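You operate a simulated robot arm through the tools that you are given. There is no shell and no other tool. Be economical: measure what you need, move in short steps, check, and stop when the job is done.

You are at the controls of a simulated two-armed robot. One attempt, no reset.

## Task
Hold the grey tub on the top of the long table steady with one hand and put the orange tube from the top of the end bench in it with the other.

The check looks at the end state, three seconds after you hand in, the way a careful person would. Anything else that was tipped, shoved, dropped, spilled or broken makes it a failure.

## Robot
Two 7-joint arms with two-finger parallel grippers on one trunk, on a base that drives. Base frame: it is fixed to the floor where the robot stands at the start and does not move with it; the origin is under the middle of the robot, x ahead of it, y to its left, z up; the surface under the hand at the start is at about z = 88. Lengths are in cm, angles in degrees, forces in N, time in s.
The left shoulder is at the start at [7.1, 15.6, 100.5], the right one opposite. Places, roughly: grey tub [0, -300, 100]. Payload 3.91 kg a hand.
Tool frame (each hand has its own): the origin (TCP) lies between the finger pads and is the grasp point; the fingertips stand 3 cm ahead of it; z points along the fingers, y is the line along which they close. Largest opening 11 cm; finger width 2, thickness 1; the body of the gripper, 4.8 by 11.2 cm, starts 5.5 cm behind the TCP.
Orientation is told as [roll, pitch, yaw] about the base's x, y, z axes, in that order, counted from this pose: with the fingers straight down and closing along the base's y, the tool's x points along the base's -x, its y along +y and its z along -z.

## Interface
- The arms move only by the tool apply_moves. It takes "left_series", "right_series" or both (then of equal length, played together; a hand with none holds still); each is a list of rows, each a list of 7 numbers: the shift along the tool's x, y, z in cm, then the turn, a rotation vector about the tool's x, y, z in degrees, then the finger opening in cm, from 0 to 11. In form: [[x, y, z, rx, ry, rz, fingers], ...]. A call has 1 to 20 rows; each row shifts and turns the commanded pose from where the row before left it, along the tool's axes as they then stand. A row lasts 0.2 s, in which the tool goes at most 5 cm and 8.6 degrees; a call with a longer step from one row to the next is refused whole, and so is a gripper value outside its range. Where a pose cannot be reached the arm comes as near as it can. A force on the tool above 40 N (or 10 N above the force at the start of the call, whichever is more), or a blocked arm, ends the call early, and 0.2 s more pass. Each finger travels about 10.8 cm/s and halts on what it meets, pressing with about 22 N; the grip force reading is that of the motor and also rises with nothing between the fingers. The clock runs only during rows and for 0.2 s after the last one: add rows that do not move to give the fingers time. The reply holds the time, the measured pose of the TCP, the force on the tool along the base axes, the opening and the grip force, in the units named above and with some noise, with the torque about the TCP (base axes, N m) and any sound that the robot's microphone picked up.
- Cameras (640 x 400 px; columns grow to the right, rows downward): "scene" is now at [13.62, 3.31, 125.97]; the picture's right is [0.36, -0.93, 0.00], its down [-0.28, -0.11, -0.95] and it looks along [0.89, 0.35, -0.30] (base axes); focal length 257 px, centre (320, 200). "left" rides on the left gripper at [7.2, -1.7, -10.3] in its tool frame; the picture's right is [0.23, 0.97, 0.00], its down [-0.76, 0.18, -0.62] and it looks along [-0.61, 0.14, 0.78] (tool axes); focal length 222 px, centre (320, 200). "right" rides on the right gripper at [7.2, 1.7, -10.3] in its tool frame; the picture's right is [-0.23, 0.97, 0.00], its down [-0.76, -0.18, -0.62] and it looks along [-0.61, -0.14, 0.78] (tool axes); focal length 222 px, centre (320, 200). There is no depth. A picture from a camera that has moved, and an enlarged one, comes with that camera's place and axes in the base frame and with its lens.
- camera(camera): a new picture of that camera. No time passes.
- raise_lower(by): slides the trunk up (or, below 0, down) by that many cm; the arms and the scene camera ride with it, the base frame stays. It gives what a move gives, with no picture.
- roll_base(legs): drives the robot by 1 to 6 legs, each [ahead, left, turn to the left] in cm, cm and degrees, along the robot's own axes; the way and the turn of a leg run together, so that a leg with both is an arc; at most 150 cm and 180 degrees a leg. The arms and the cameras ride along, it lands a little off, and it stops where it bumps. It gives what a move gives.
- pan_tilt(pan, tilt): turns the head with the scene camera to pan (to the left, within 86 degrees either way) and tilt (down, from -29 to 69), counted from straight ahead of the robot. It gives what a move gives.
- inspect(camera, box): a new picture of the part [left, top, right, bottom] of that camera's present view, enlarged. No time passes.
- close_job(): hands the job in; it is judged then, once.

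Go step by step. Nothing tells you exact positions but the pictures and the camera data: compare them with the known pose of the tool, close in by small moves and look again before you grip or let go. The budget is 120 turns and 88 pictures, counting those below and the enlarged ones. Unless the task says otherwise, let go and move clear before handing in, and close with one line.

The tools are called after "Emit:" by a JSON object that holds its "method" and its "body". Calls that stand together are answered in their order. apply_moves: Moves the arms, as the interface text tells. Its arguments: {"type":"object","properties":{"left_series":{"type":"array","items":{"type":"array","items":{"type":"number"}}},"right_series":{"type":"array","items":{"type":"array","items":{"type":"number"}}}},"required":[]} The other tools are called the same way: raise_lower (by) slides the trunk up or down; roll_base (legs) drives the base; pan_tilt (pan, tilt) turns the head that bears the scene camera; camera (camera) takes a picture; inspect (camera, box) takes an enlarged picture of a part of a camera's view; close_job () hands the job in.

At the start:

```text
time: 0.0
left_tcp_pos: [58.84, 45.11, 111.65]
left_orientation: [0.0, 0.0, 0.0]
left_contact_force: [0.8, 0.1, -0.8]
left_ft_torque: [-0.03, -0.01, 0.04]
left_grip_width: 11.02
left_gripper_force: 0.0
right_tcp_pos: [75.77, -3.79, 116.89]
right_orientation: [-0.1, -0.1, 0.0]
right_contact_force: [0.3, 0.0, -0.5]
right_ft_torque: [-0.01, -0.01, -0.02]
right_grip_width: 11.02
right_gripper_force: 0.1
trunk travel left (down, up): [-45.0, 49.0]
robot x, y, heading: [0.12, 0.2, -0.1]
head pan, tilt: [21.4, 17.6]
```

scene: 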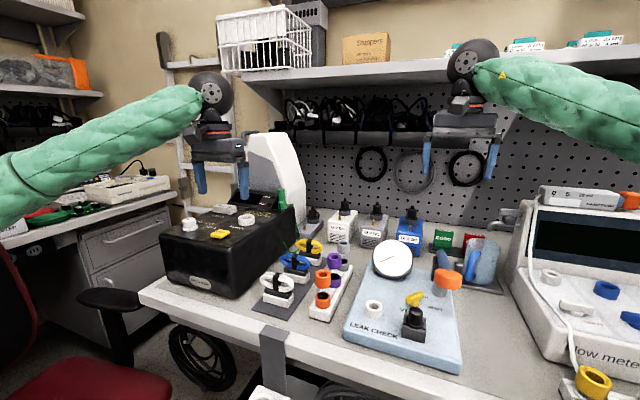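
right: 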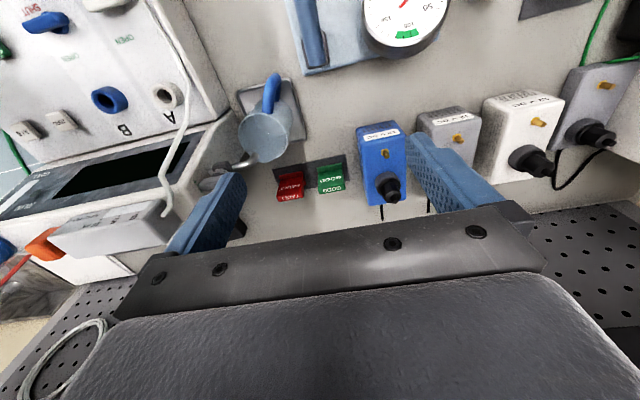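
left: 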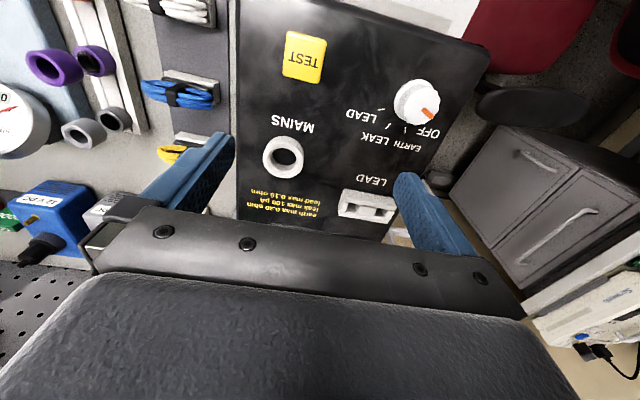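

I see a workbench in front with test gear; the grey tub should be far to my right, around [0, -300, 100]. I'll turn the head to look right.

Emit:
{"method": "pan_tilt", "body": {"pan": -80, "tilt": 15}}

Emit:
{"method": "camera", "body": {"camera": "scene"}}

```text
time: 1.8
left_tcp_pos: [58.76, 45.18, 111.6]
left_orientation: [0.0, 0.0, 0.0]
left_contact_force: [-0.5, 0.0, -0.2]
left_ft_torque: [0.01, 0.01, 0.01]
left_grip_width: 11.02
left_gripper_force: 0.0
right_tcp_pos: [75.69, -3.86, 116.76]
right_orientation: [0.0, 0.0, 0.0]
right_contact_force: [-0.7, -0.8, 0.0]
right_ft_torque: [-0.01, -0.01, -0.04]
right_grip_width: 10.98
right_gripper_force: 0.0
trunk travel left (down, up): [-45.0, 49.0]
robot x, y, heading: [-0.06, 0.27, -0.1]
head pan, tilt: [-80.0, 15.0]
```

```text
84 pictures are left
camera scene: at [6.56, -9.29, 126.39], right [-0.98, -0.17, 0.0], down [-0.05, 0.25, -0.97], along [0.17, -0.95, -0.26], focal length 257 px, centre (320, 200)
```

scene: 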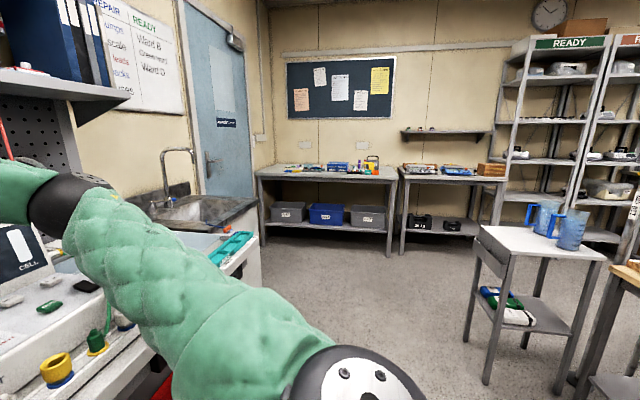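

The tables by the far wall seem to be the long table and perhaps the end bench beside it. I'll enlarge both.

Emit:
{"method": "inspect", "body": {"camera": "scene", "box": [250, 130, 410, 230]}}

Emit:
{"method": "inspect", "body": {"camera": "scene", "box": [380, 140, 520, 228]}}

```text
4.00 times, centred on (330, 180) of scene
camera zoom: at [6.56, -9.29, 126.39], right [-0.98, -0.17, 0.0], down [-0.05, 0.25, -0.97], along [0.17, -0.95, -0.26], focal length 1028 px, centre (280, 280)
```

zoom: 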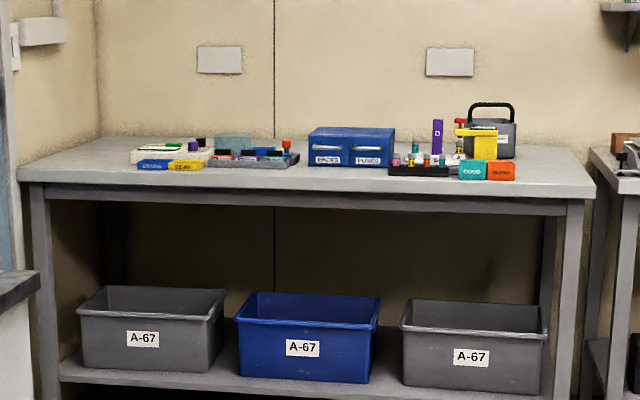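

```text
4.55 times, centred on (450, 184) of scene
camera zoom: at [6.56, -9.29, 126.39], right [-0.98, -0.17, 0.0], down [-0.05, 0.25, -0.97], along [0.17, -0.95, -0.26], focal length 1168 px, centre (-271, 273)
```

zoom: 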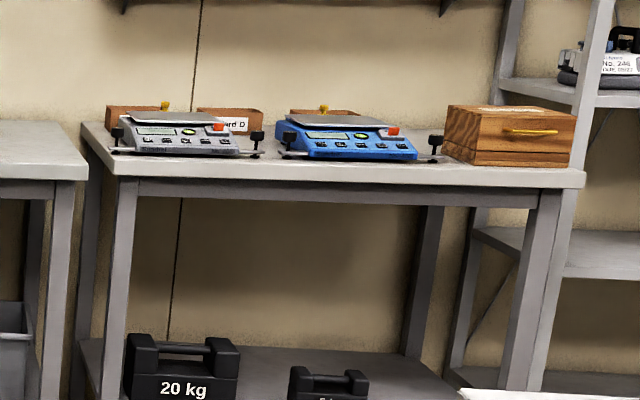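

The grey tub with the handle stands on the long table at the far wall (right end). I don't see the orange tube yet, so I'll back off the bench and turn to look round.

Emit:
{"method": "roll_base", "body": {"legs": [[-45, 0, 0]]}}

Emit:
{"method": "pan_tilt", "body": {"pan": 86, "tilt": 15}}

Emit:
{"method": "camera", "body": {"camera": "scene"}}

```text
time: 4.5
left_tcp_pos: [12.85, 45.36, 111.79]
left_orientation: [0.0, 0.0, 0.4]
left_contact_force: [-0.5, -0.1, 0.6]
left_ft_torque: [-0.01, -0.04, 0.05]
left_grip_width: 11.02
left_gripper_force: 0.1
right_tcp_pos: [30.1, -3.42, 116.67]
right_orientation: [0.0, 0.0, 0.4]
right_contact_force: [-0.2, -0.9, 0.4]
right_ft_torque: [0.0, -0.02, 0.02]
right_grip_width: 11.0
right_gripper_force: 0.1
trunk travel left (down, up): [-45.0, 49.0]
robot x, y, heading: [-45.65, -0.14, 0.5]
head pan, tilt: [-80.0, 15.0]
```

```text
time: 7.0
left_tcp_pos: [12.93, 45.35, 111.57]
left_orientation: [-0.1, 0.1, 0.4]
left_contact_force: [0.6, 0.4, -0.7]
left_ft_torque: [0.0, 0.01, 0.04]
left_grip_width: 11.02
left_gripper_force: 0.0
right_tcp_pos: [30.27, -3.55, 116.76]
right_orientation: [0.1, -0.1, 0.5]
right_contact_force: [0.6, 0.2, -0.1]
right_ft_torque: [0.0, 0.03, -0.03]
right_grip_width: 10.99
right_gripper_force: 0.1
trunk travel left (down, up): [-45.0, 49.0]
robot x, y, heading: [-45.38, -0.3, 0.5]
head pan, tilt: [85.9, 15.0]
```

```text
81 pictures are left
camera scene: at [-40.05, 9.12, 126.39], right [1.0, -0.06, 0.0], down [-0.02, -0.26, -0.97], along [0.06, 0.96, -0.26], focal length 257 px, centre (320, 200)
```

scene: 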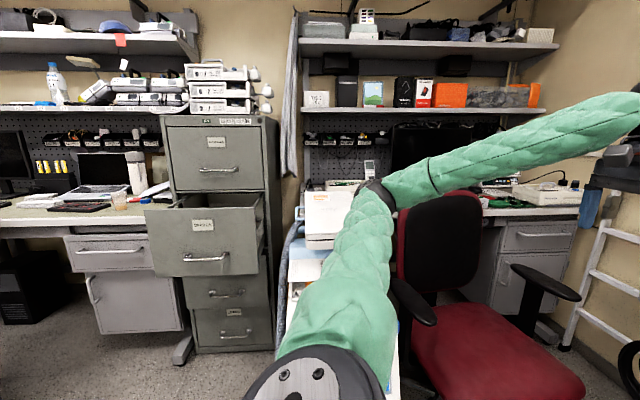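

Left side is desks; no tube there. I'll turn the robot 90° right and look to the far and back sides.

Emit:
{"method": "roll_base", "body": {"legs": [[0, 0, -90]]}}

Emit:
{"method": "pan_tilt", "body": {"pan": -65, "tilt": 15}}

Emit:
{"method": "camera", "body": {"camera": "scene"}}

Emit:
{"method": "pan_tilt", "body": {"pan": 0, "tilt": 15}}

Emit:
{"method": "camera", "body": {"camera": "scene"}}

```text
time: 11.2
left_tcp_pos: [2.09, -56.85, 111.71]
left_orientation: [0.0, 0.0, -87.6]
left_contact_force: [0.6, 0.1, -0.2]
left_ft_torque: [0.04, -0.02, 0.02]
left_grip_width: 10.98
left_gripper_force: 0.1
right_tcp_pos: [-46.07, -75.91, 116.72]
right_orientation: [0.1, 0.1, -87.4]
right_contact_force: [-1.0, -0.4, 0.0]
right_ft_torque: [0.01, 0.0, -0.02]
right_grip_width: 11.0
right_gripper_force: 0.0
trunk travel left (down, up): [-45.0, 49.0]
robot x, y, heading: [-45.71, -0.4, -87.6]
head pan, tilt: [85.9, 15.0]
```

```text
time: 13.6
left_tcp_pos: [2.11, -56.86, 111.59]
left_orientation: [0.1, -0.1, -87.5]
left_contact_force: [-0.6, -0.4, -0.1]
left_ft_torque: [0.02, 0.05, -0.02]
left_grip_width: 10.99
left_gripper_force: 0.0
right_tcp_pos: [-46.04, -75.99, 116.75]
right_orientation: [0.0, 0.0, -87.5]
right_contact_force: [0.7, -0.2, -0.7]
right_ft_torque: [-0.02, 0.02, 0.01]
right_grip_width: 11.01
right_gripper_force: 0.1
trunk travel left (down, up): [-45.0, 49.0]
robot x, y, heading: [-45.55, 0.18, -87.3]
head pan, tilt: [-65.0, 15.0]
```

```text
80 pictures are left
camera scene: at [-53.77, -9.64, 126.39], right [-0.46, 0.89, 0.0], down [0.23, 0.12, -0.97], along [-0.86, -0.45, -0.26], focal length 257 px, centre (320, 200)
```

scene: 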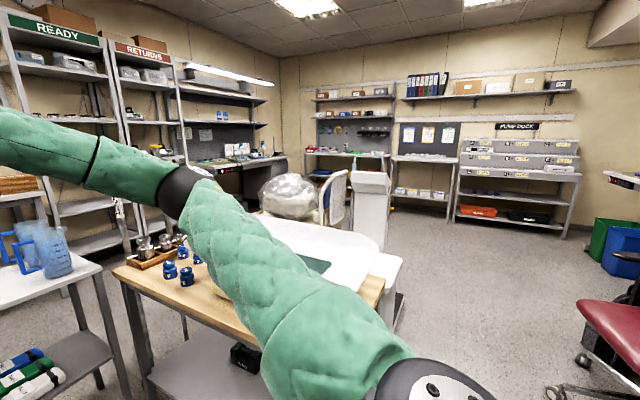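

```text
time: 14.9
left_tcp_pos: [2.24, -57.01, 111.6]
left_orientation: [0.0, 0.0, -87.5]
left_contact_force: [0.5, 0.3, 0.6]
left_ft_torque: [0.0, 0.02, -0.01]
left_grip_width: 11.04
left_gripper_force: 0.1
right_tcp_pos: [-46.06, -76.02, 116.75]
right_orientation: [0.0, 0.0, -87.5]
right_contact_force: [-0.4, -0.4, 0.0]
right_ft_torque: [-0.02, 0.0, -0.01]
right_grip_width: 11.0
right_gripper_force: 0.1
trunk travel left (down, up): [-45.0, 49.0]
robot x, y, heading: [-45.56, 0.12, -87.5]
head pan, tilt: [0.0, 15.0]
```

```text
79 pictures are left
camera scene: at [-45.08, -14.65, 126.39], right [-1.0, -0.04, 0.0], down [-0.01, 0.26, -0.97], along [0.04, -0.96, -0.26], focal length 257 px, centre (320, 200)
```

scene: 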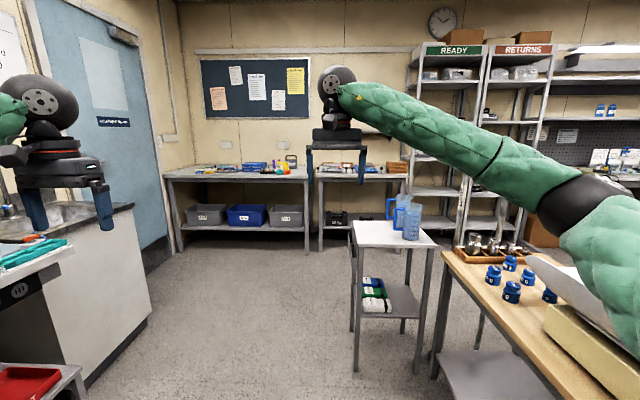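

Several benches lie at the far end of the room (-x). I'll look that way enlarged.

Emit:
{"method": "pan_tilt", "body": {"pan": -65, "tilt": 15}}

Emit:
{"method": "inspect", "body": {"camera": "scene", "box": [160, 120, 320, 220]}}

Emit:
{"method": "inspect", "body": {"camera": "scene", "box": [290, 110, 470, 222]}}

Emit:
{"method": "inspect", "body": {"camera": "scene", "box": [450, 110, 610, 230]}}

```text
time: 16.3
left_tcp_pos: [2.11, -56.86, 111.71]
left_orientation: [0.0, 0.1, -87.6]
left_contact_force: [-0.2, -0.4, -0.5]
left_ft_torque: [0.03, -0.02, -0.03]
left_grip_width: 11.0
left_gripper_force: 0.0
right_tcp_pos: [-46.12, -76.11, 116.71]
right_orientation: [0.0, 0.1, -87.5]
right_contact_force: [-0.4, -0.5, -0.3]
right_ft_torque: [-0.04, 0.01, 0.0]
right_grip_width: 10.99
right_gripper_force: 0.0
trunk travel left (down, up): [-45.0, 49.0]
robot x, y, heading: [-45.29, -0.25, -87.7]
head pan, tilt: [-65.0, 15.0]
```

```text
4.00 times, centred on (240, 170) of scene
camera zoom: at [-53.77, -9.64, 126.39], right [-0.46, 0.89, 0.0], down [0.23, 0.12, -0.97], along [-0.86, -0.45, -0.26], focal length 1028 px, centre (640, 320)
```

zoom: 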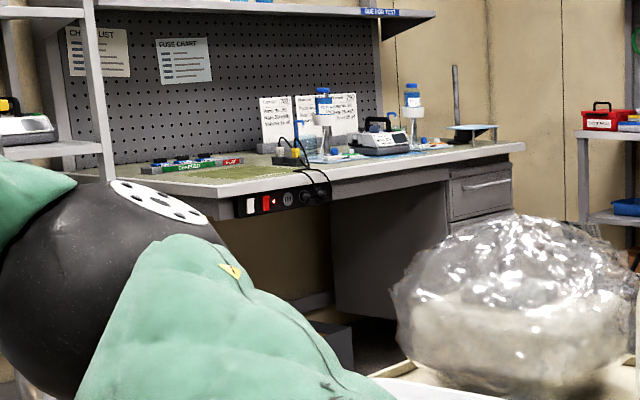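

```text
3.56 times, centred on (380, 166) of scene
camera zoom: at [-53.77, -9.64, 126.39], right [-0.46, 0.89, 0.0], down [0.23, 0.12, -0.97], along [-0.86, -0.45, -0.26], focal length 913 px, centre (107, 321)
```

zoom: 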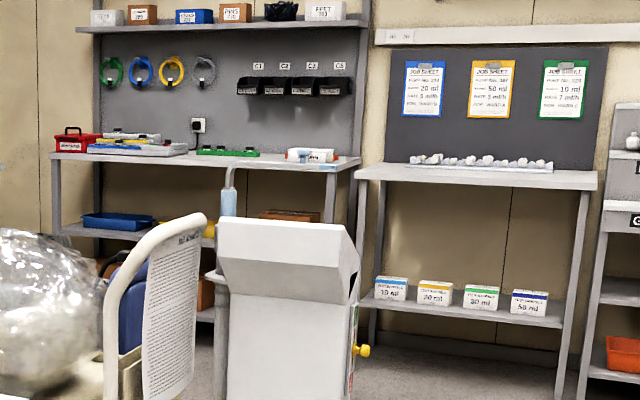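

```text
3.33 times, centred on (530, 170) of scene
camera zoom: at [-53.77, -9.64, 126.39], right [-0.46, 0.89, 0.0], down [0.23, 0.12, -0.97], along [-0.86, -0.45, -0.26], focal length 856 px, centre (-380, 300)
```

zoom: 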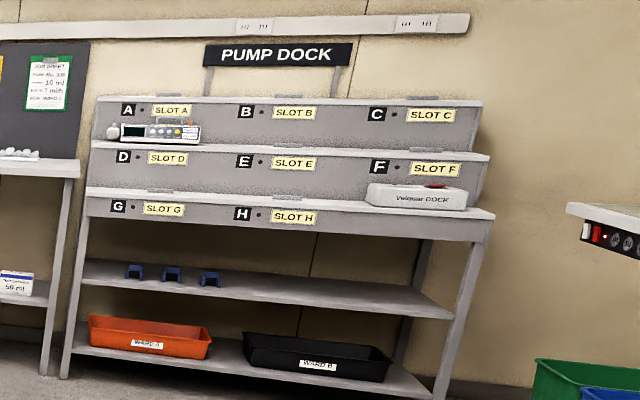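

I'll drive toward the long table through the clear corridor: sidestep left 42, then ahead, and look at both tables close up.

Emit:
{"method": "roll_base", "body": {"legs": [[0, 42, -2.5], [145, 0, 0]]}}

Emit:
{"method": "pan_tilt", "body": {"pan": 0, "tilt": 20}}

Emit:
{"method": "camera", "body": {"camera": "scene"}}

```text
time: 19.1
left_tcp_pos: [41.82, -58.24, 111.79]
left_orientation: [0.1, -0.1, -90.3]
left_contact_force: [0.1, 0.7, -1.1]
left_ft_torque: [0.0, -0.01, -0.01]
left_grip_width: 11.01
left_gripper_force: 0.0
right_tcp_pos: [-7.28, -74.96, 116.73]
right_orientation: [0.2, 0.0, -90.3]
right_contact_force: [0.9, -0.6, 0.2]
right_ft_torque: [0.01, 0.0, 0.0]
right_grip_width: 11.01
right_gripper_force: 0.0
trunk travel left (down, up): [-45.0, 49.0]
robot x, y, heading: [-3.07, 0.71, -90.4]
head pan, tilt: [-65.0, 15.0]
stopped in leg 1: the robot was blocked; the commanded pose is now the measured one
```

```text
time: 20.4
left_tcp_pos: [41.83, -58.33, 111.73]
left_orientation: [0.1, 0.0, -90.3]
left_contact_force: [0.6, -0.9, -0.6]
left_ft_torque: [-0.01, 0.01, 0.0]
left_grip_width: 11.01
left_gripper_force: 0.1
right_tcp_pos: [-7.33, -74.91, 116.92]
right_orientation: [0.2, -0.1, -90.5]
right_contact_force: [0.3, -0.3, -0.3]
right_ft_torque: [-0.01, 0.05, 0.04]
right_grip_width: 10.98
right_gripper_force: 0.1
trunk travel left (down, up): [-45.0, 49.0]
robot x, y, heading: [-2.68, 0.56, -90.4]
head pan, tilt: [0.0, 20.0]
```

```text
75 pictures are left
camera scene: at [-3.21, -13.7, 125.58], right [-1.0, 0.01, 0.0], down [0.0, 0.34, -0.94], along [-0.01, -0.94, -0.34], focal length 257 px, centre (320, 200)
```

scene: 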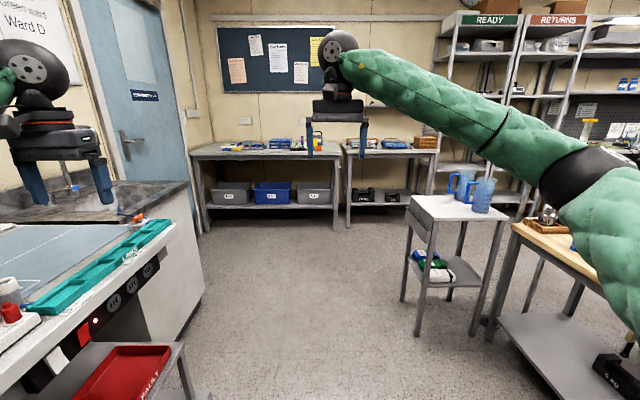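

The base bumped, likely the bench front or cart by the red bin. I'll shift right 8 cm and drive ahead between cart and jug table.

Emit:
{"method": "roll_base", "body": {"legs": [[0, -8, 0], [100, 0, 0]]}}

Emit:
{"method": "camera", "body": {"camera": "scene"}}

```text
time: 26.2
left_tcp_pos: [37.82, -155.17, 111.59]
left_orientation: [0.0, 0.1, -88.1]
left_contact_force: [0.3, -0.1, -0.1]
left_ft_torque: [0.0, -0.02, 0.03]
left_grip_width: 11.01
left_gripper_force: 0.1
right_tcp_pos: [-10.72, -173.78, 116.77]
right_orientation: [0.1, 0.2, -88.2]
right_contact_force: [0.3, -0.4, -0.3]
right_ft_torque: [0.01, 0.0, 0.0]
right_grip_width: 11.01
right_gripper_force: 0.0
trunk travel left (down, up): [-45.0, 49.0]
robot x, y, heading: [-9.23, -97.44, -88.2]
head pan, tilt: [0.0, 20.0]
```

```text
74 pictures are left
camera scene: at [-8.91, -112.34, 125.57], right [-1.0, -0.03, 0.0], down [-0.01, 0.34, -0.94], along [0.03, -0.94, -0.34], focal length 257 px, centre (320, 200)
```

scene: 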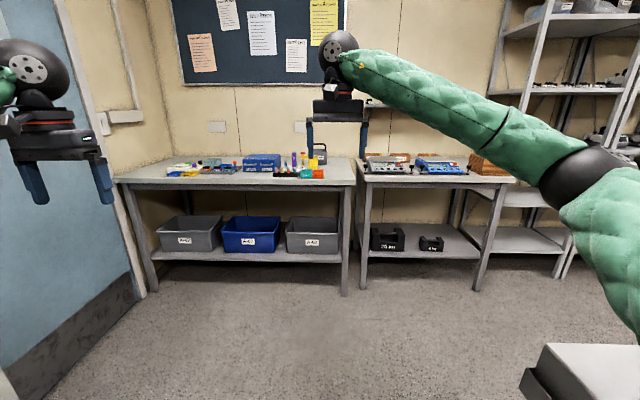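

The long table and the balance bench are ahead. A light block shows at lower right; I'll look right and then zoom on tables.

Emit:
{"method": "inspect", "body": {"camera": "scene", "box": [110, 130, 270, 230]}}

Emit:
{"method": "inspect", "body": {"camera": "scene", "box": [240, 130, 400, 230]}}

Emit:
{"method": "pan_tilt", "body": {"pan": -60, "tilt": 25}}

Emit:
{"method": "camera", "body": {"camera": "scene"}}

```text
4.00 times, centred on (190, 180) of scene
camera zoom: at [-8.91, -112.34, 125.57], right [-1.0, -0.03, 0.0], down [-0.01, 0.34, -0.94], along [0.03, -0.94, -0.34], focal length 1028 px, centre (840, 280)
```

zoom: 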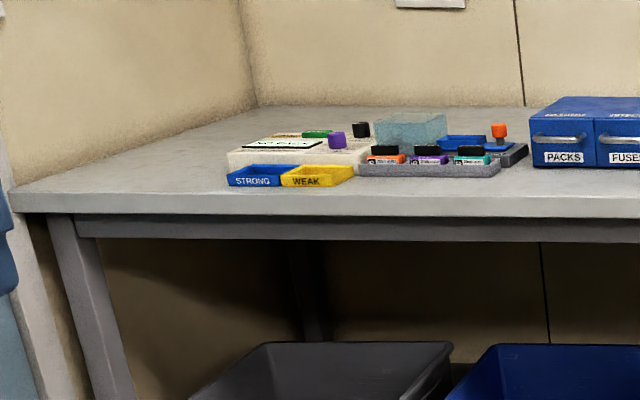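

```text
4.00 times, centred on (320, 180) of scene
camera zoom: at [-8.91, -112.34, 125.57], right [-1.0, -0.03, 0.0], down [-0.01, 0.34, -0.94], along [0.03, -0.94, -0.34], focal length 1028 px, centre (320, 280)
```

zoom: 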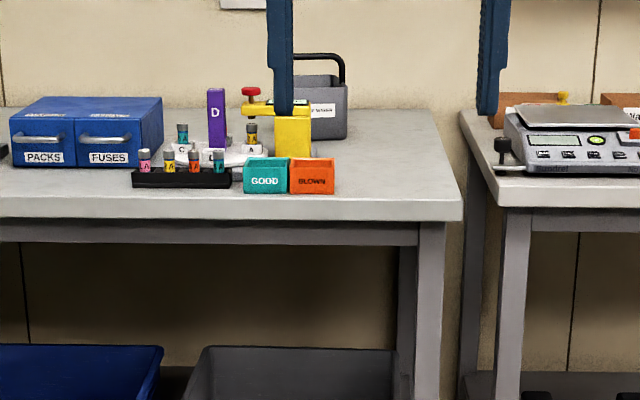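

```text
time: 27.5
left_tcp_pos: [37.77, -155.19, 111.59]
left_orientation: [0.0, 0.0, -88.1]
left_contact_force: [0.3, 0.5, 0.2]
left_ft_torque: [0.06, -0.02, 0.0]
left_grip_width: 11.0
left_gripper_force: 0.2
right_tcp_pos: [-10.59, -173.66, 116.72]
right_orientation: [0.0, -0.1, -88.2]
right_contact_force: [0.3, -0.4, 1.1]
right_ft_torque: [0.04, 0.0, 0.01]
right_grip_width: 11.01
right_gripper_force: 0.2
trunk travel left (down, up): [-45.0, 49.0]
robot x, y, heading: [-9.13, -97.68, -88.0]
head pan, tilt: [-60.0, 25.0]
```

```text
71 pictures are left
camera scene: at [-17.04, -107.86, 124.77], right [-0.53, 0.85, 0.0], down [0.36, 0.22, -0.91], along [-0.77, -0.48, -0.42], focal length 257 px, centre (320, 200)
```

scene: 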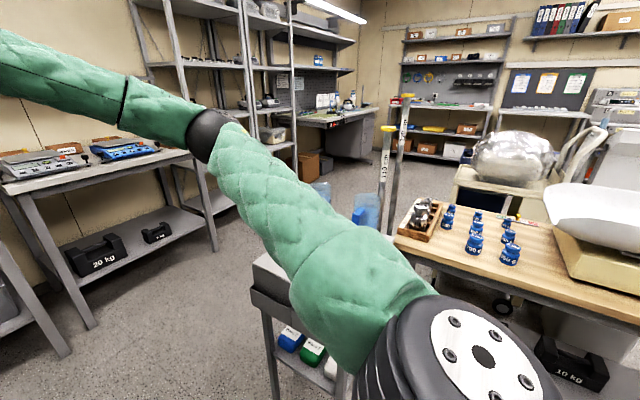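

The tub stands at the back right of the long table. Now I look for the orange tube on the benches at the -x end.

Emit:
{"method": "inspect", "body": {"camera": "scene", "box": [395, 60, 515, 135]}}

Emit:
{"method": "inspect", "body": {"camera": "scene", "box": [290, 75, 390, 138]}}

Emit:
{"method": "inspect", "body": {"camera": "scene", "box": [500, 60, 640, 148]}}

Emit:
{"method": "inspect", "body": {"camera": "scene", "box": [0, 110, 180, 222]}}

```text
5.33 times, centred on (455, 98) of scene
camera zoom: at [-17.04, -107.86, 124.77], right [-0.53, 0.85, 0.0], down [0.36, 0.22, -0.91], along [-0.77, -0.48, -0.42], focal length 1370 px, centre (-400, 747)
```

zoom: 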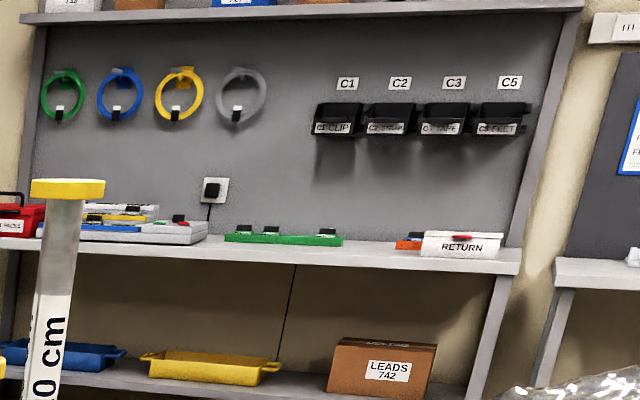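

```text
6.35 times, centred on (340, 106) of scene
camera zoom: at [-17.04, -107.86, 124.77], right [-0.53, 0.85, 0.0], down [0.36, 0.22, -0.91], along [-0.77, -0.48, -0.42], focal length 1631 px, centre (193, 794)
```

zoom: 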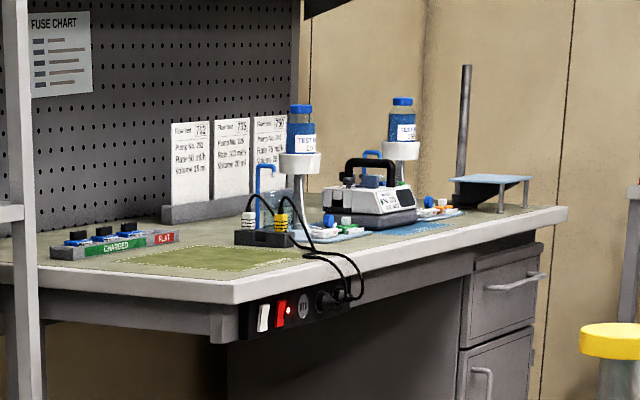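

```text
4.55 times, centred on (570, 104) of scene
camera zoom: at [-17.04, -107.86, 124.77], right [-0.53, 0.85, 0.0], down [0.36, 0.22, -0.91], along [-0.77, -0.48, -0.42], focal length 1168 px, centre (-816, 636)
```

zoom: 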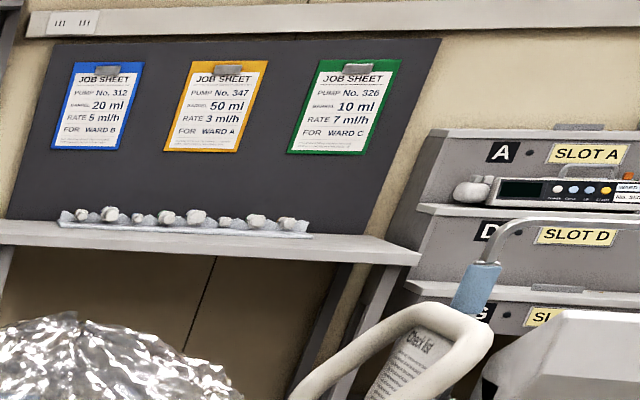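

```text
3.56 times, centred on (90, 166) of scene
camera zoom: at [-17.04, -107.86, 124.77], right [-0.53, 0.85, 0.0], down [0.36, 0.22, -0.91], along [-0.77, -0.48, -0.42], focal length 913 px, centre (1138, 321)
```

zoom: 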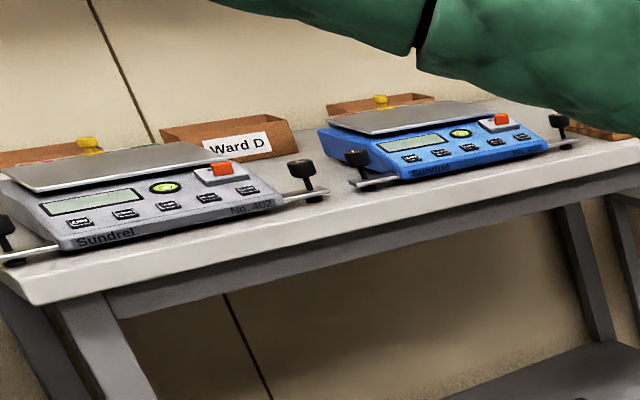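

No clear orange tube yet. I'll raise the trunk for a view down onto both table tops.

Emit:
{"method": "raise_lower", "body": {"by": 40}}

Emit:
{"method": "pan_tilt", "body": {"pan": -28, "tilt": 30}}

Emit:
{"method": "camera", "body": {"camera": "scene"}}

```text
time: 31.4
left_tcp_pos: [37.82, -155.01, 151.66]
left_orientation: [0.1, 0.1, -88.0]
left_contact_force: [0.4, -0.1, 0.5]
left_ft_torque: [0.0, 0.03, -0.04]
left_grip_width: 10.98
left_gripper_force: 0.1
right_tcp_pos: [-10.77, -173.66, 156.77]
right_orientation: [0.0, 0.0, -88.2]
right_contact_force: [0.0, 0.3, -0.3]
right_ft_torque: [0.0, 0.0, -0.01]
right_grip_width: 11.0
right_gripper_force: 0.1
trunk travel left (down, up): [-85.0, 9.0]
robot x, y, heading: [-9.41, -97.74, -88.1]
head pan, tilt: [-60.0, 25.0]
```

```text
time: 32.3
left_tcp_pos: [37.78, -155.08, 151.59]
left_orientation: [0.0, 0.1, -88.1]
left_contact_force: [-0.1, 0.0, -0.1]
left_ft_torque: [-0.01, -0.01, 0.01]
left_grip_width: 11.03
left_gripper_force: 0.0
right_tcp_pos: [-10.78, -173.74, 156.73]
right_orientation: [0.0, 0.1, -88.2]
right_contact_force: [0.2, 0.5, 0.6]
right_ft_torque: [-0.01, -0.01, 0.02]
right_grip_width: 11.0
right_gripper_force: 0.0
trunk travel left (down, up): [-85.0, 9.0]
robot x, y, heading: [-9.67, -97.81, -88.5]
head pan, tilt: [-28.0, 30.0]
```

```text
66 pictures are left
camera scene: at [-13.2, -111.11, 163.97], right [-0.9, 0.44, 0.0], down [0.22, 0.45, -0.87], along [-0.38, -0.78, -0.5], focal length 257 px, centre (320, 200)
```

scene: 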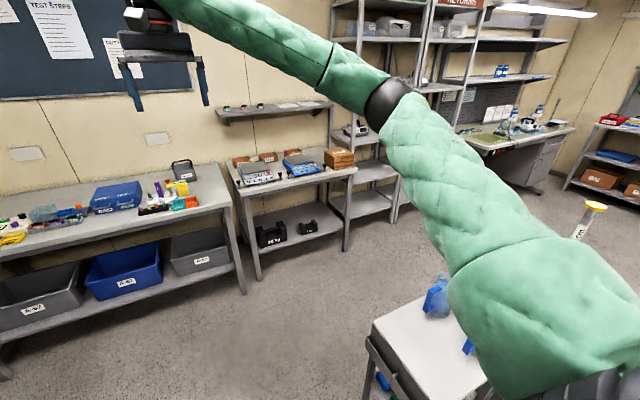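

Emit:
{"method": "inspect", "body": {"camera": "scene", "box": [210, 90, 370, 190]}}

Emit:
{"method": "inspect", "body": {"camera": "scene", "box": [0, 150, 210, 281]}}

```text
4.00 times, centred on (290, 140) of scene
camera zoom: at [-13.2, -111.11, 163.97], right [-0.9, 0.44, 0.0], down [0.22, 0.45, -0.87], along [-0.38, -0.78, -0.5], focal length 1028 px, centre (440, 440)
```

zoom: 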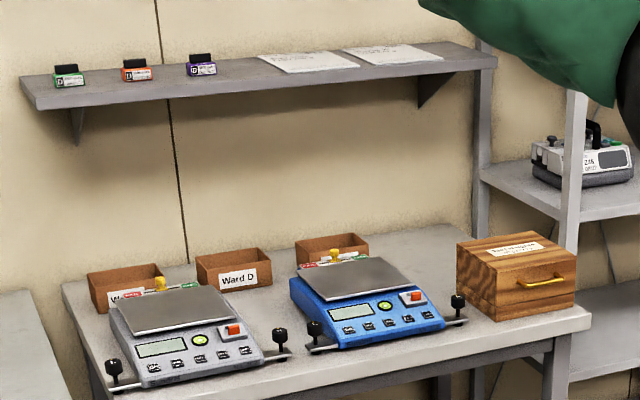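

```text
3.05 times, centred on (105, 216) of scene
camera zoom: at [-13.2, -111.11, 163.97], right [-0.9, 0.44, 0.0], down [0.22, 0.45, -0.87], along [-0.38, -0.78, -0.5], focal length 783 px, centre (975, 153)
```

zoom: 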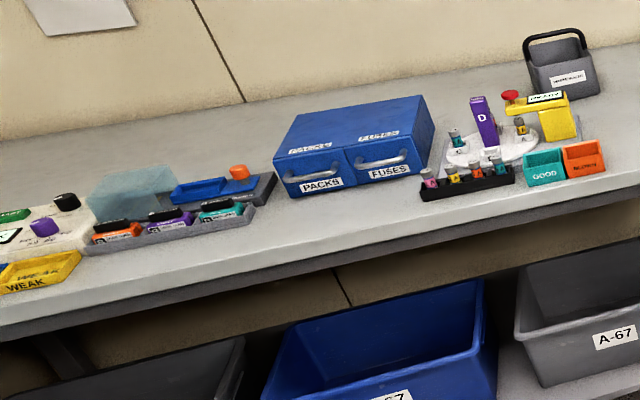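

No orange tube on the balance bench. I'll check the benches at the -x end from this height, and then turn back to the start bench.

Emit:
{"method": "pan_tilt", "body": {"pan": -80, "tilt": 15}}

Emit:
{"method": "camera", "body": {"camera": "scene"}}

```text
time: 33.5
left_tcp_pos: [37.85, -155.18, 151.59]
left_orientation: [0.0, 0.0, -88.1]
left_contact_force: [-0.1, 0.2, -0.5]
left_ft_torque: [-0.02, 0.0, -0.01]
left_grip_width: 11.0
left_gripper_force: 0.0
right_tcp_pos: [-10.77, -173.68, 156.88]
right_orientation: [0.0, 0.0, -88.2]
right_contact_force: [0.8, 0.3, 0.3]
right_ft_torque: [-0.01, 0.0, 0.01]
right_grip_width: 11.0
right_gripper_force: 0.1
trunk travel left (down, up): [-85.0, 9.0]
robot x, y, heading: [-9.04, -97.87, -88.1]
head pan, tilt: [-80.0, 15.0]
```

```text
63 pictures are left
camera scene: at [-18.35, -104.94, 166.39], right [-0.21, 0.98, 0.0], down [0.25, 0.05, -0.97], along [-0.95, -0.2, -0.26], focal length 257 px, centre (320, 200)
```

scene: 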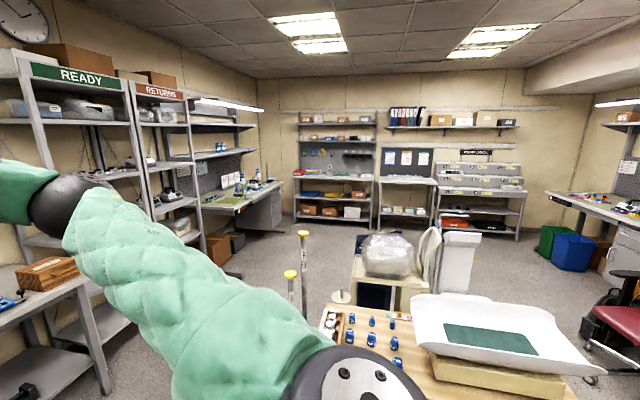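

Emit:
{"method": "inspect", "body": {"camera": "scene", "box": [285, 160, 385, 222]}}

Emit:
{"method": "inspect", "body": {"camera": "scene", "box": [530, 165, 640, 234]}}

Emit:
{"method": "inspect", "body": {"camera": "scene", "box": [370, 140, 530, 240]}}

```text
6.40 times, centred on (335, 191) of scene
camera zoom: at [-18.35, -104.94, 166.39], right [-0.21, 0.98, 0.0], down [0.25, 0.05, -0.97], along [-0.95, -0.2, -0.26], focal length 1644 px, centre (224, 258)
```

zoom: 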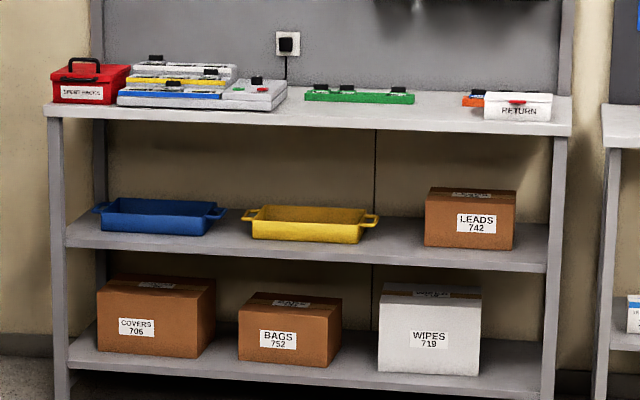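

```text
5.80 times, centred on (585, 200) of scene
camera zoom: at [-18.35, -104.94, 166.39], right [-0.21, 0.98, 0.0], down [0.25, 0.05, -0.97], along [-0.95, -0.2, -0.26], focal length 1489 px, centre (-1216, 203)
```

zoom: 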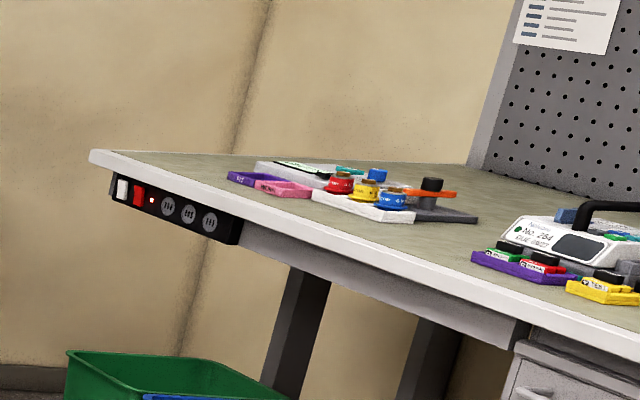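

```text
4.00 times, centred on (450, 190) of scene
camera zoom: at [-18.35, -104.94, 166.39], right [-0.21, 0.98, 0.0], down [0.25, 0.05, -0.97], along [-0.95, -0.2, -0.26], focal length 1028 px, centre (-200, 240)
```

zoom: 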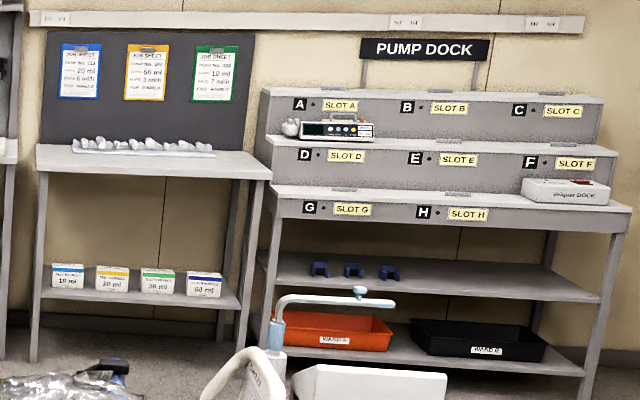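

Nothing obvious there either; the start bench's end near the sink had orange items. I'll turn left to face it and look.

Emit:
{"method": "roll_base", "body": {"legs": [[0, 0, 60]]}}

Emit:
{"method": "pan_tilt", "body": {"pan": 55, "tilt": 25}}

Emit:
{"method": "camera", "body": {"camera": "scene"}}

```text
time: 36.5
left_tcp_pos: [63.96, -86.57, 151.63]
left_orientation: [0.0, 0.0, -28.8]
left_contact_force: [-0.3, -0.1, -0.3]
left_ft_torque: [-0.02, -0.01, 0.02]
left_grip_width: 11.0
left_gripper_force: 0.0
right_tcp_pos: [55.23, -137.88, 156.85]
right_orientation: [0.0, 0.0, -28.8]
right_contact_force: [-0.6, 0.3, -1.1]
right_ft_torque: [0.0, 0.03, 0.02]
right_grip_width: 11.01
right_gripper_force: 0.1
trunk travel left (down, up): [-85.0, 9.0]
robot x, y, heading: [-9.5, -97.72, -28.7]
head pan, tilt: [-80.0, 15.0]
```

```text
time: 38.7
left_tcp_pos: [63.84, -86.6, 151.59]
left_orientation: [0.0, 0.0, -28.8]
left_contact_force: [-0.6, -0.1, 1.0]
left_ft_torque: [0.0, 0.01, -0.03]
left_grip_width: 10.98
left_gripper_force: 0.1
right_tcp_pos: [55.31, -137.78, 156.73]
right_orientation: [0.0, -0.2, -28.8]
right_contact_force: [0.6, 0.1, -0.6]
right_ft_torque: [0.01, 0.03, -0.01]
right_grip_width: 10.99
right_gripper_force: 0.1
trunk travel left (down, up): [-85.0, 9.0]
robot x, y, heading: [-9.18, -97.82, -28.8]
head pan, tilt: [55.0, 25.0]
```

```text
59 pictures are left
camera scene: at [3.34, -96.28, 164.77], right [0.44, -0.9, 0.0], down [-0.38, -0.19, -0.91], along [0.81, 0.4, -0.42], focal length 257 px, centre (320, 200)
```

scene: 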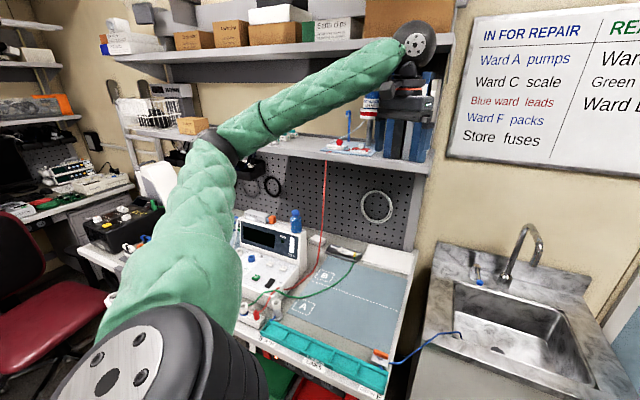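

Emit:
{"method": "inspect", "body": {"camera": "scene", "box": [220, 200, 420, 325]}}

Emit:
{"method": "inspect", "body": {"camera": "scene", "box": [20, 150, 220, 275]}}

```text
3.20 times, centred on (320, 262) of scene
camera zoom: at [3.34, -96.28, 164.77], right [0.44, -0.9, 0.0], down [-0.38, -0.19, -0.91], along [0.81, 0.4, -0.42], focal length 822 px, centre (320, 0)
```

zoom: 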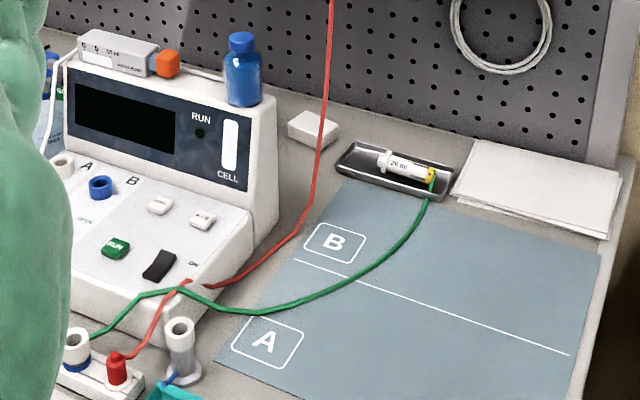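

```text
3.20 times, centred on (120, 212) of scene
camera zoom: at [3.34, -96.28, 164.77], right [0.44, -0.9, 0.0], down [-0.38, -0.19, -0.91], along [0.81, 0.4, -0.42], focal length 822 px, centre (960, 160)
```

zoom: 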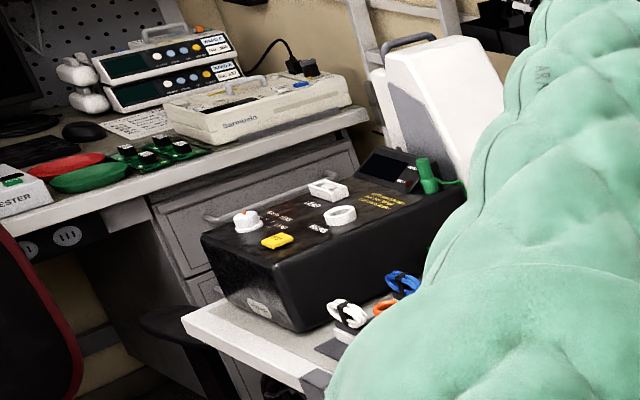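

Not conclusive. I'll go back to the start bench spot and examine its top from higher up, since it stands at the +x end of the room.

Emit:
{"method": "roll_base", "body": {"legs": [[-31.5, -17.3, 0], [-47.2, 85.8, 0]]}}

Emit:
{"method": "pan_tilt", "body": {"pan": 50, "tilt": 30}}

Emit:
{"method": "camera", "body": {"camera": "scene"}}

```text
time: 46.0
left_tcp_pos: [28.51, 13.93, 151.64]
left_orientation: [0.0, 0.1, -29.9]
left_contact_force: [0.2, 0.3, -0.9]
left_ft_torque: [0.02, 0.04, -0.01]
left_grip_width: 11.02
left_gripper_force: 0.0
right_tcp_pos: [18.89, -37.04, 156.83]
right_orientation: [0.1, 0.0, -29.8]
right_contact_force: [0.8, 0.1, -0.7]
right_ft_torque: [0.01, 0.01, 0.01]
right_grip_width: 11.0
right_gripper_force: 0.0
trunk travel left (down, up): [-85.0, 9.0]
robot x, y, heading: [-44.83, 4.27, -29.8]
head pan, tilt: [55.0, 25.0]
```

```text
time: 46.6
left_tcp_pos: [28.34, 14.01, 151.57]
left_orientation: [0.1, 0.0, -29.8]
left_contact_force: [-0.8, 0.2, -1.0]
left_ft_torque: [0.03, 0.0, -0.02]
left_grip_width: 11.01
left_gripper_force: 0.0
right_tcp_pos: [18.93, -37.06, 156.82]
right_orientation: [0.0, 0.0, -29.9]
right_contact_force: [0.5, -0.1, 0.1]
right_ft_torque: [-0.01, 0.01, -0.02]
right_grip_width: 11.0
right_gripper_force: 0.0
trunk travel left (down, up): [-85.0, 9.0]
robot x, y, heading: [-45.11, 4.38, -29.9]
head pan, tilt: [50.0, 30.0]
```

```text
56 pictures are left
camera scene: at [-32.18, 4.55, 163.97], right [0.35, -0.94, 0.0], down [-0.47, -0.17, -0.87], along [0.81, 0.3, -0.5], focal length 257 px, centre (320, 200)
```

scene: 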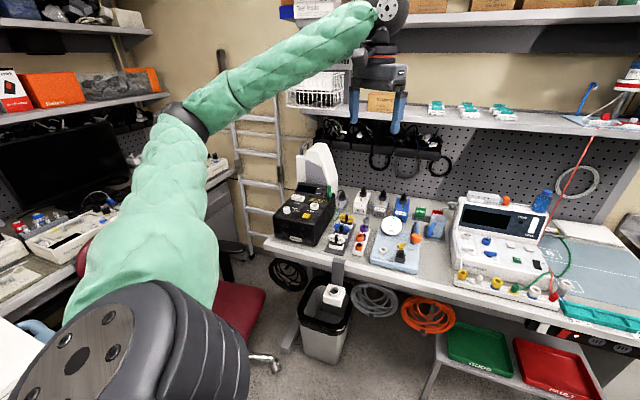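

Emit:
{"method": "inspect", "body": {"camera": "scene", "box": [270, 180, 450, 292]}}

Emit:
{"method": "inspect", "body": {"camera": "scene", "box": [440, 180, 640, 305]}}

```text
3.56 times, centred on (360, 236) of scene
camera zoom: at [-32.18, 4.55, 163.97], right [0.35, -0.94, 0.0], down [-0.47, -0.17, -0.87], along [0.81, 0.3, -0.5], focal length 913 px, centre (178, 72)
```

zoom: 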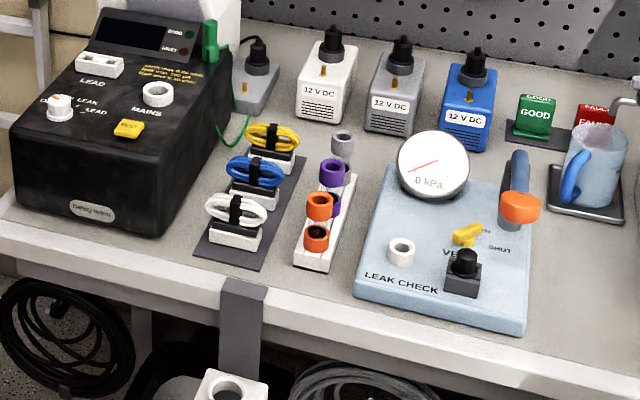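

```text
3.20 times, centred on (540, 242) of scene
camera zoom: at [-32.18, 4.55, 163.97], right [0.35, -0.94, 0.0], down [-0.47, -0.17, -0.87], along [0.81, 0.3, -0.5], focal length 822 px, centre (-384, 64)
```

zoom: 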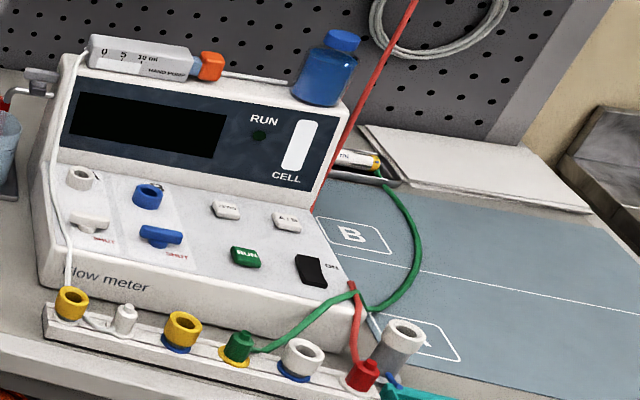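

The start bench holds adaptor sockets but nothing clearly a tube. Zoom is sharp, so I'll turn right and zoom tightly on the -x end benches from raised height.

Emit:
{"method": "roll_base", "body": {"legs": [[0, 0, -75]]}}

Emit:
{"method": "pan_tilt", "body": {"pan": -75, "tilt": 12}}

Emit:
{"method": "camera", "body": {"camera": "scene"}}

```text
time: 50.2
left_tcp_pos: [-14.36, -63.47, 151.6]
left_orientation: [0.0, 0.1, -103.1]
left_contact_force: [0.5, 0.1, -0.7]
left_ft_torque: [0.01, 0.05, 0.01]
left_grip_width: 11.02
left_gripper_force: 0.2
right_tcp_pos: [-65.89, -68.94, 156.62]
right_orientation: [0.0, 0.0, -103.2]
right_contact_force: [0.0, 0.3, 0.2]
right_ft_torque: [0.01, 0.03, 0.01]
right_grip_width: 10.98
right_gripper_force: 0.1
trunk travel left (down, up): [-85.0, 9.0]
robot x, y, heading: [-45.13, 4.39, -103.4]
head pan, tilt: [50.0, 30.0]
```

```text
time: 52.2
left_tcp_pos: [-14.39, -63.48, 151.72]
left_orientation: [0.1, 0.0, -103.2]
left_contact_force: [-0.5, 0.0, 0.0]
left_ft_torque: [0.01, -0.01, 0.01]
left_grip_width: 10.99
left_gripper_force: 0.0
right_tcp_pos: [-66.07, -68.91, 156.75]
right_orientation: [0.0, 0.0, -103.2]
right_contact_force: [1.6, -0.3, -0.2]
right_ft_torque: [0.0, -0.02, 0.0]
right_grip_width: 10.99
right_gripper_force: 0.0
trunk travel left (down, up): [-85.0, 9.0]
robot x, y, heading: [-45.14, 4.06, -103.1]
head pan, tilt: [-75.0, 12.0]
```

```text
53 pictures are left
camera scene: at [-55.56, -1.36, 166.88], right [-0.03, 1.0, 0.0], down [0.21, 0.01, -0.98], along [-0.98, -0.03, -0.21], focal length 257 px, centre (320, 200)
```

scene: 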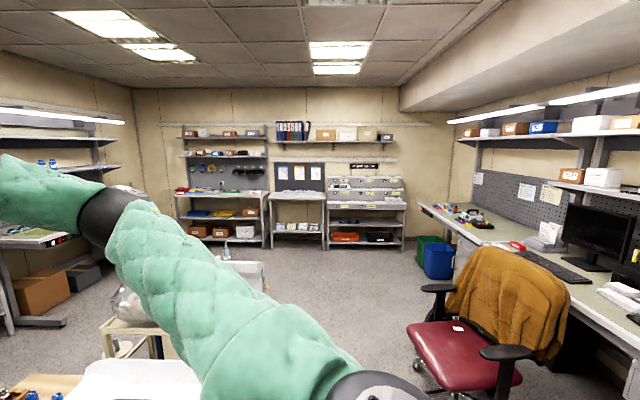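

Emit:
{"method": "inspect", "body": {"camera": "scene", "box": [220, 170, 280, 208]}}

Emit:
{"method": "inspect", "body": {"camera": "scene", "box": [415, 190, 535, 265]}}

Emit:
{"method": "inspect", "body": {"camera": "scene", "box": [262, 175, 412, 210]}}

```text
10.53 times, centred on (250, 189) of scene
camera zoom: at [-55.56, -1.36, 166.88], right [-0.03, 1.0, 0.0], down [0.21, 0.01, -0.98], along [-0.98, -0.03, -0.21], focal length 2704 px, centre (1057, 316)
```

zoom: 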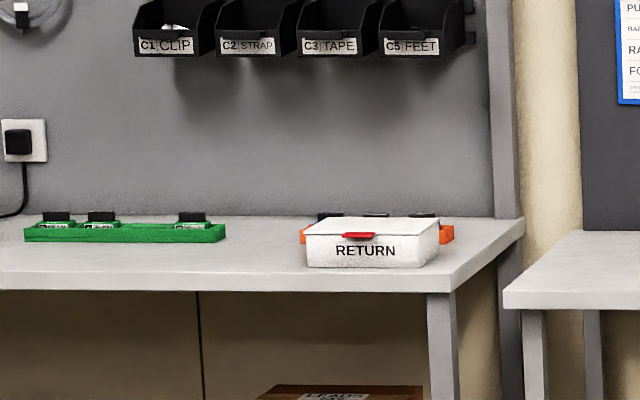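

```text
5.33 times, centred on (475, 228) of scene
camera zoom: at [-55.56, -1.36, 166.88], right [-0.03, 1.0, 0.0], down [0.21, 0.01, -0.98], along [-0.98, -0.03, -0.21], focal length 1370 px, centre (-507, 53)
```

zoom: 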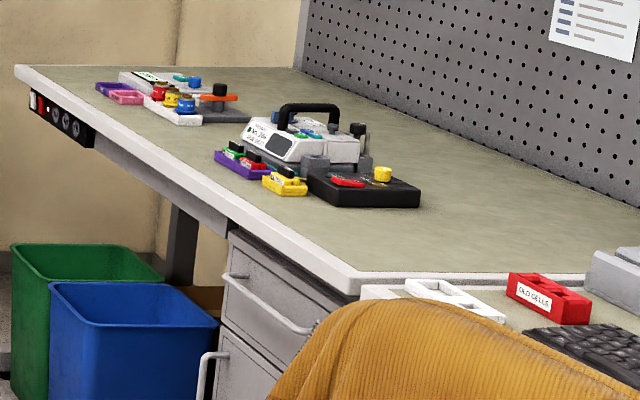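

```text
4.27 times, centred on (337, 192) of scene
camera zoom: at [-55.56, -1.36, 166.88], right [-0.03, 1.0, 0.0], down [0.21, 0.01, -0.98], along [-0.98, -0.03, -0.21], focal length 1096 px, centre (248, 232)
```

zoom: 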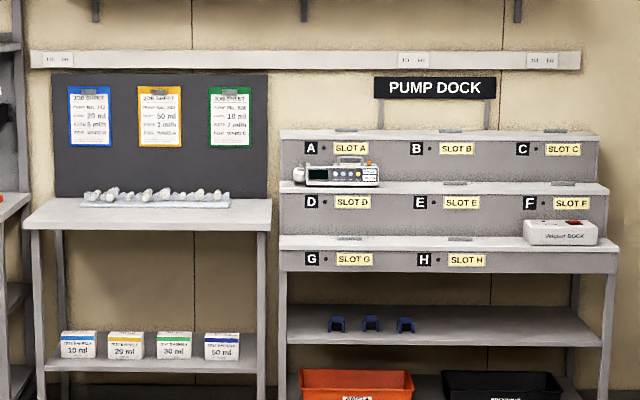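

The remaining candidate is the fuse-chart bench near the -x/-y corner. I'll look in that direction from here.

Emit:
{"method": "pan_tilt", "body": {"pan": -42, "tilt": 15}}

Emit:
{"method": "camera", "body": {"camera": "scene"}}

```text
time: 53.2
left_tcp_pos: [-14.48, -63.53, 151.59]
left_orientation: [0.0, 0.1, -103.1]
left_contact_force: [-0.2, -0.6, -0.1]
left_ft_torque: [0.01, -0.01, 0.02]
left_grip_width: 11.0
left_gripper_force: 0.0
right_tcp_pos: [-66.02, -69.04, 156.81]
right_orientation: [0.0, -0.1, -103.1]
right_contact_force: [0.4, 0.4, -0.1]
right_ft_torque: [0.0, 0.01, 0.02]
right_grip_width: 11.01
right_gripper_force: 0.1
trunk travel left (down, up): [-85.0, 9.0]
robot x, y, heading: [-44.81, 4.03, -103.2]
head pan, tilt: [-42.0, 15.0]
```

```text
49 pictures are left
camera scene: at [-53.91, -6.39, 166.39], right [-0.57, 0.82, 0.0], down [0.21, 0.15, -0.97], along [-0.79, -0.55, -0.26], focal length 257 px, centre (320, 200)
```

scene: 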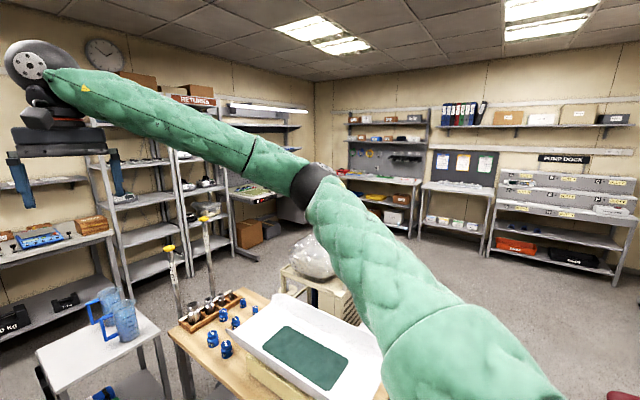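

The arm blocks the view; I'll turn the robot 45° right so the corner bench lies between the arms.

Emit:
{"method": "roll_base", "body": {"legs": [[0, 0, -47]]}}

Emit:
{"method": "pan_tilt", "body": {"pan": 10, "tilt": 15}}

Emit:
{"method": "camera", "body": {"camera": "scene"}}

```text
time: 55.7
left_tcp_pos: [-72.64, -64.74, 151.56]
left_orientation: [0.0, 0.1, -149.5]
left_contact_force: [-0.2, 0.6, -0.4]
left_ft_torque: [-0.02, 0.02, 0.01]
left_grip_width: 10.96
left_gripper_force: 0.1
right_tcp_pos: [-112.24, -31.24, 156.81]
right_orientation: [0.0, -0.1, -149.4]
right_contact_force: [0.4, 0.5, -0.7]
right_ft_torque: [-0.03, -0.04, 0.0]
right_grip_width: 11.02
right_gripper_force: 0.1
trunk travel left (down, up): [-85.0, 9.0]
robot x, y, heading: [-45.13, 3.77, -149.2]
head pan, tilt: [-42.0, 15.0]
```

```text
time: 56.9
left_tcp_pos: [-72.53, -64.82, 151.6]
left_orientation: [0.0, 0.2, -149.4]
left_contact_force: [-0.5, -0.7, -0.6]
left_ft_torque: [-0.05, -0.03, -0.01]
left_grip_width: 11.01
left_gripper_force: 0.0
right_tcp_pos: [-112.15, -31.14, 156.76]
right_orientation: [0.1, 0.0, -149.4]
right_contact_force: [-0.1, 0.1, -0.4]
right_ft_torque: [0.03, 0.02, -0.01]
right_grip_width: 11.0
right_gripper_force: 0.0
trunk travel left (down, up): [-85.0, 9.0]
robot x, y, heading: [-44.92, 4.06, -149.3]
head pan, tilt: [10.0, 15.0]
```

```text
48 pictures are left
camera scene: at [-56.58, -4.77, 166.39], right [-0.65, 0.76, 0.0], down [0.2, 0.17, -0.97], along [-0.73, -0.63, -0.26], focal length 257 px, centre (320, 200)
```

scene: 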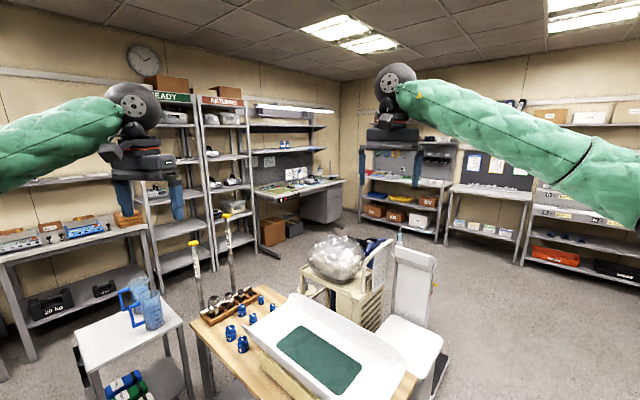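

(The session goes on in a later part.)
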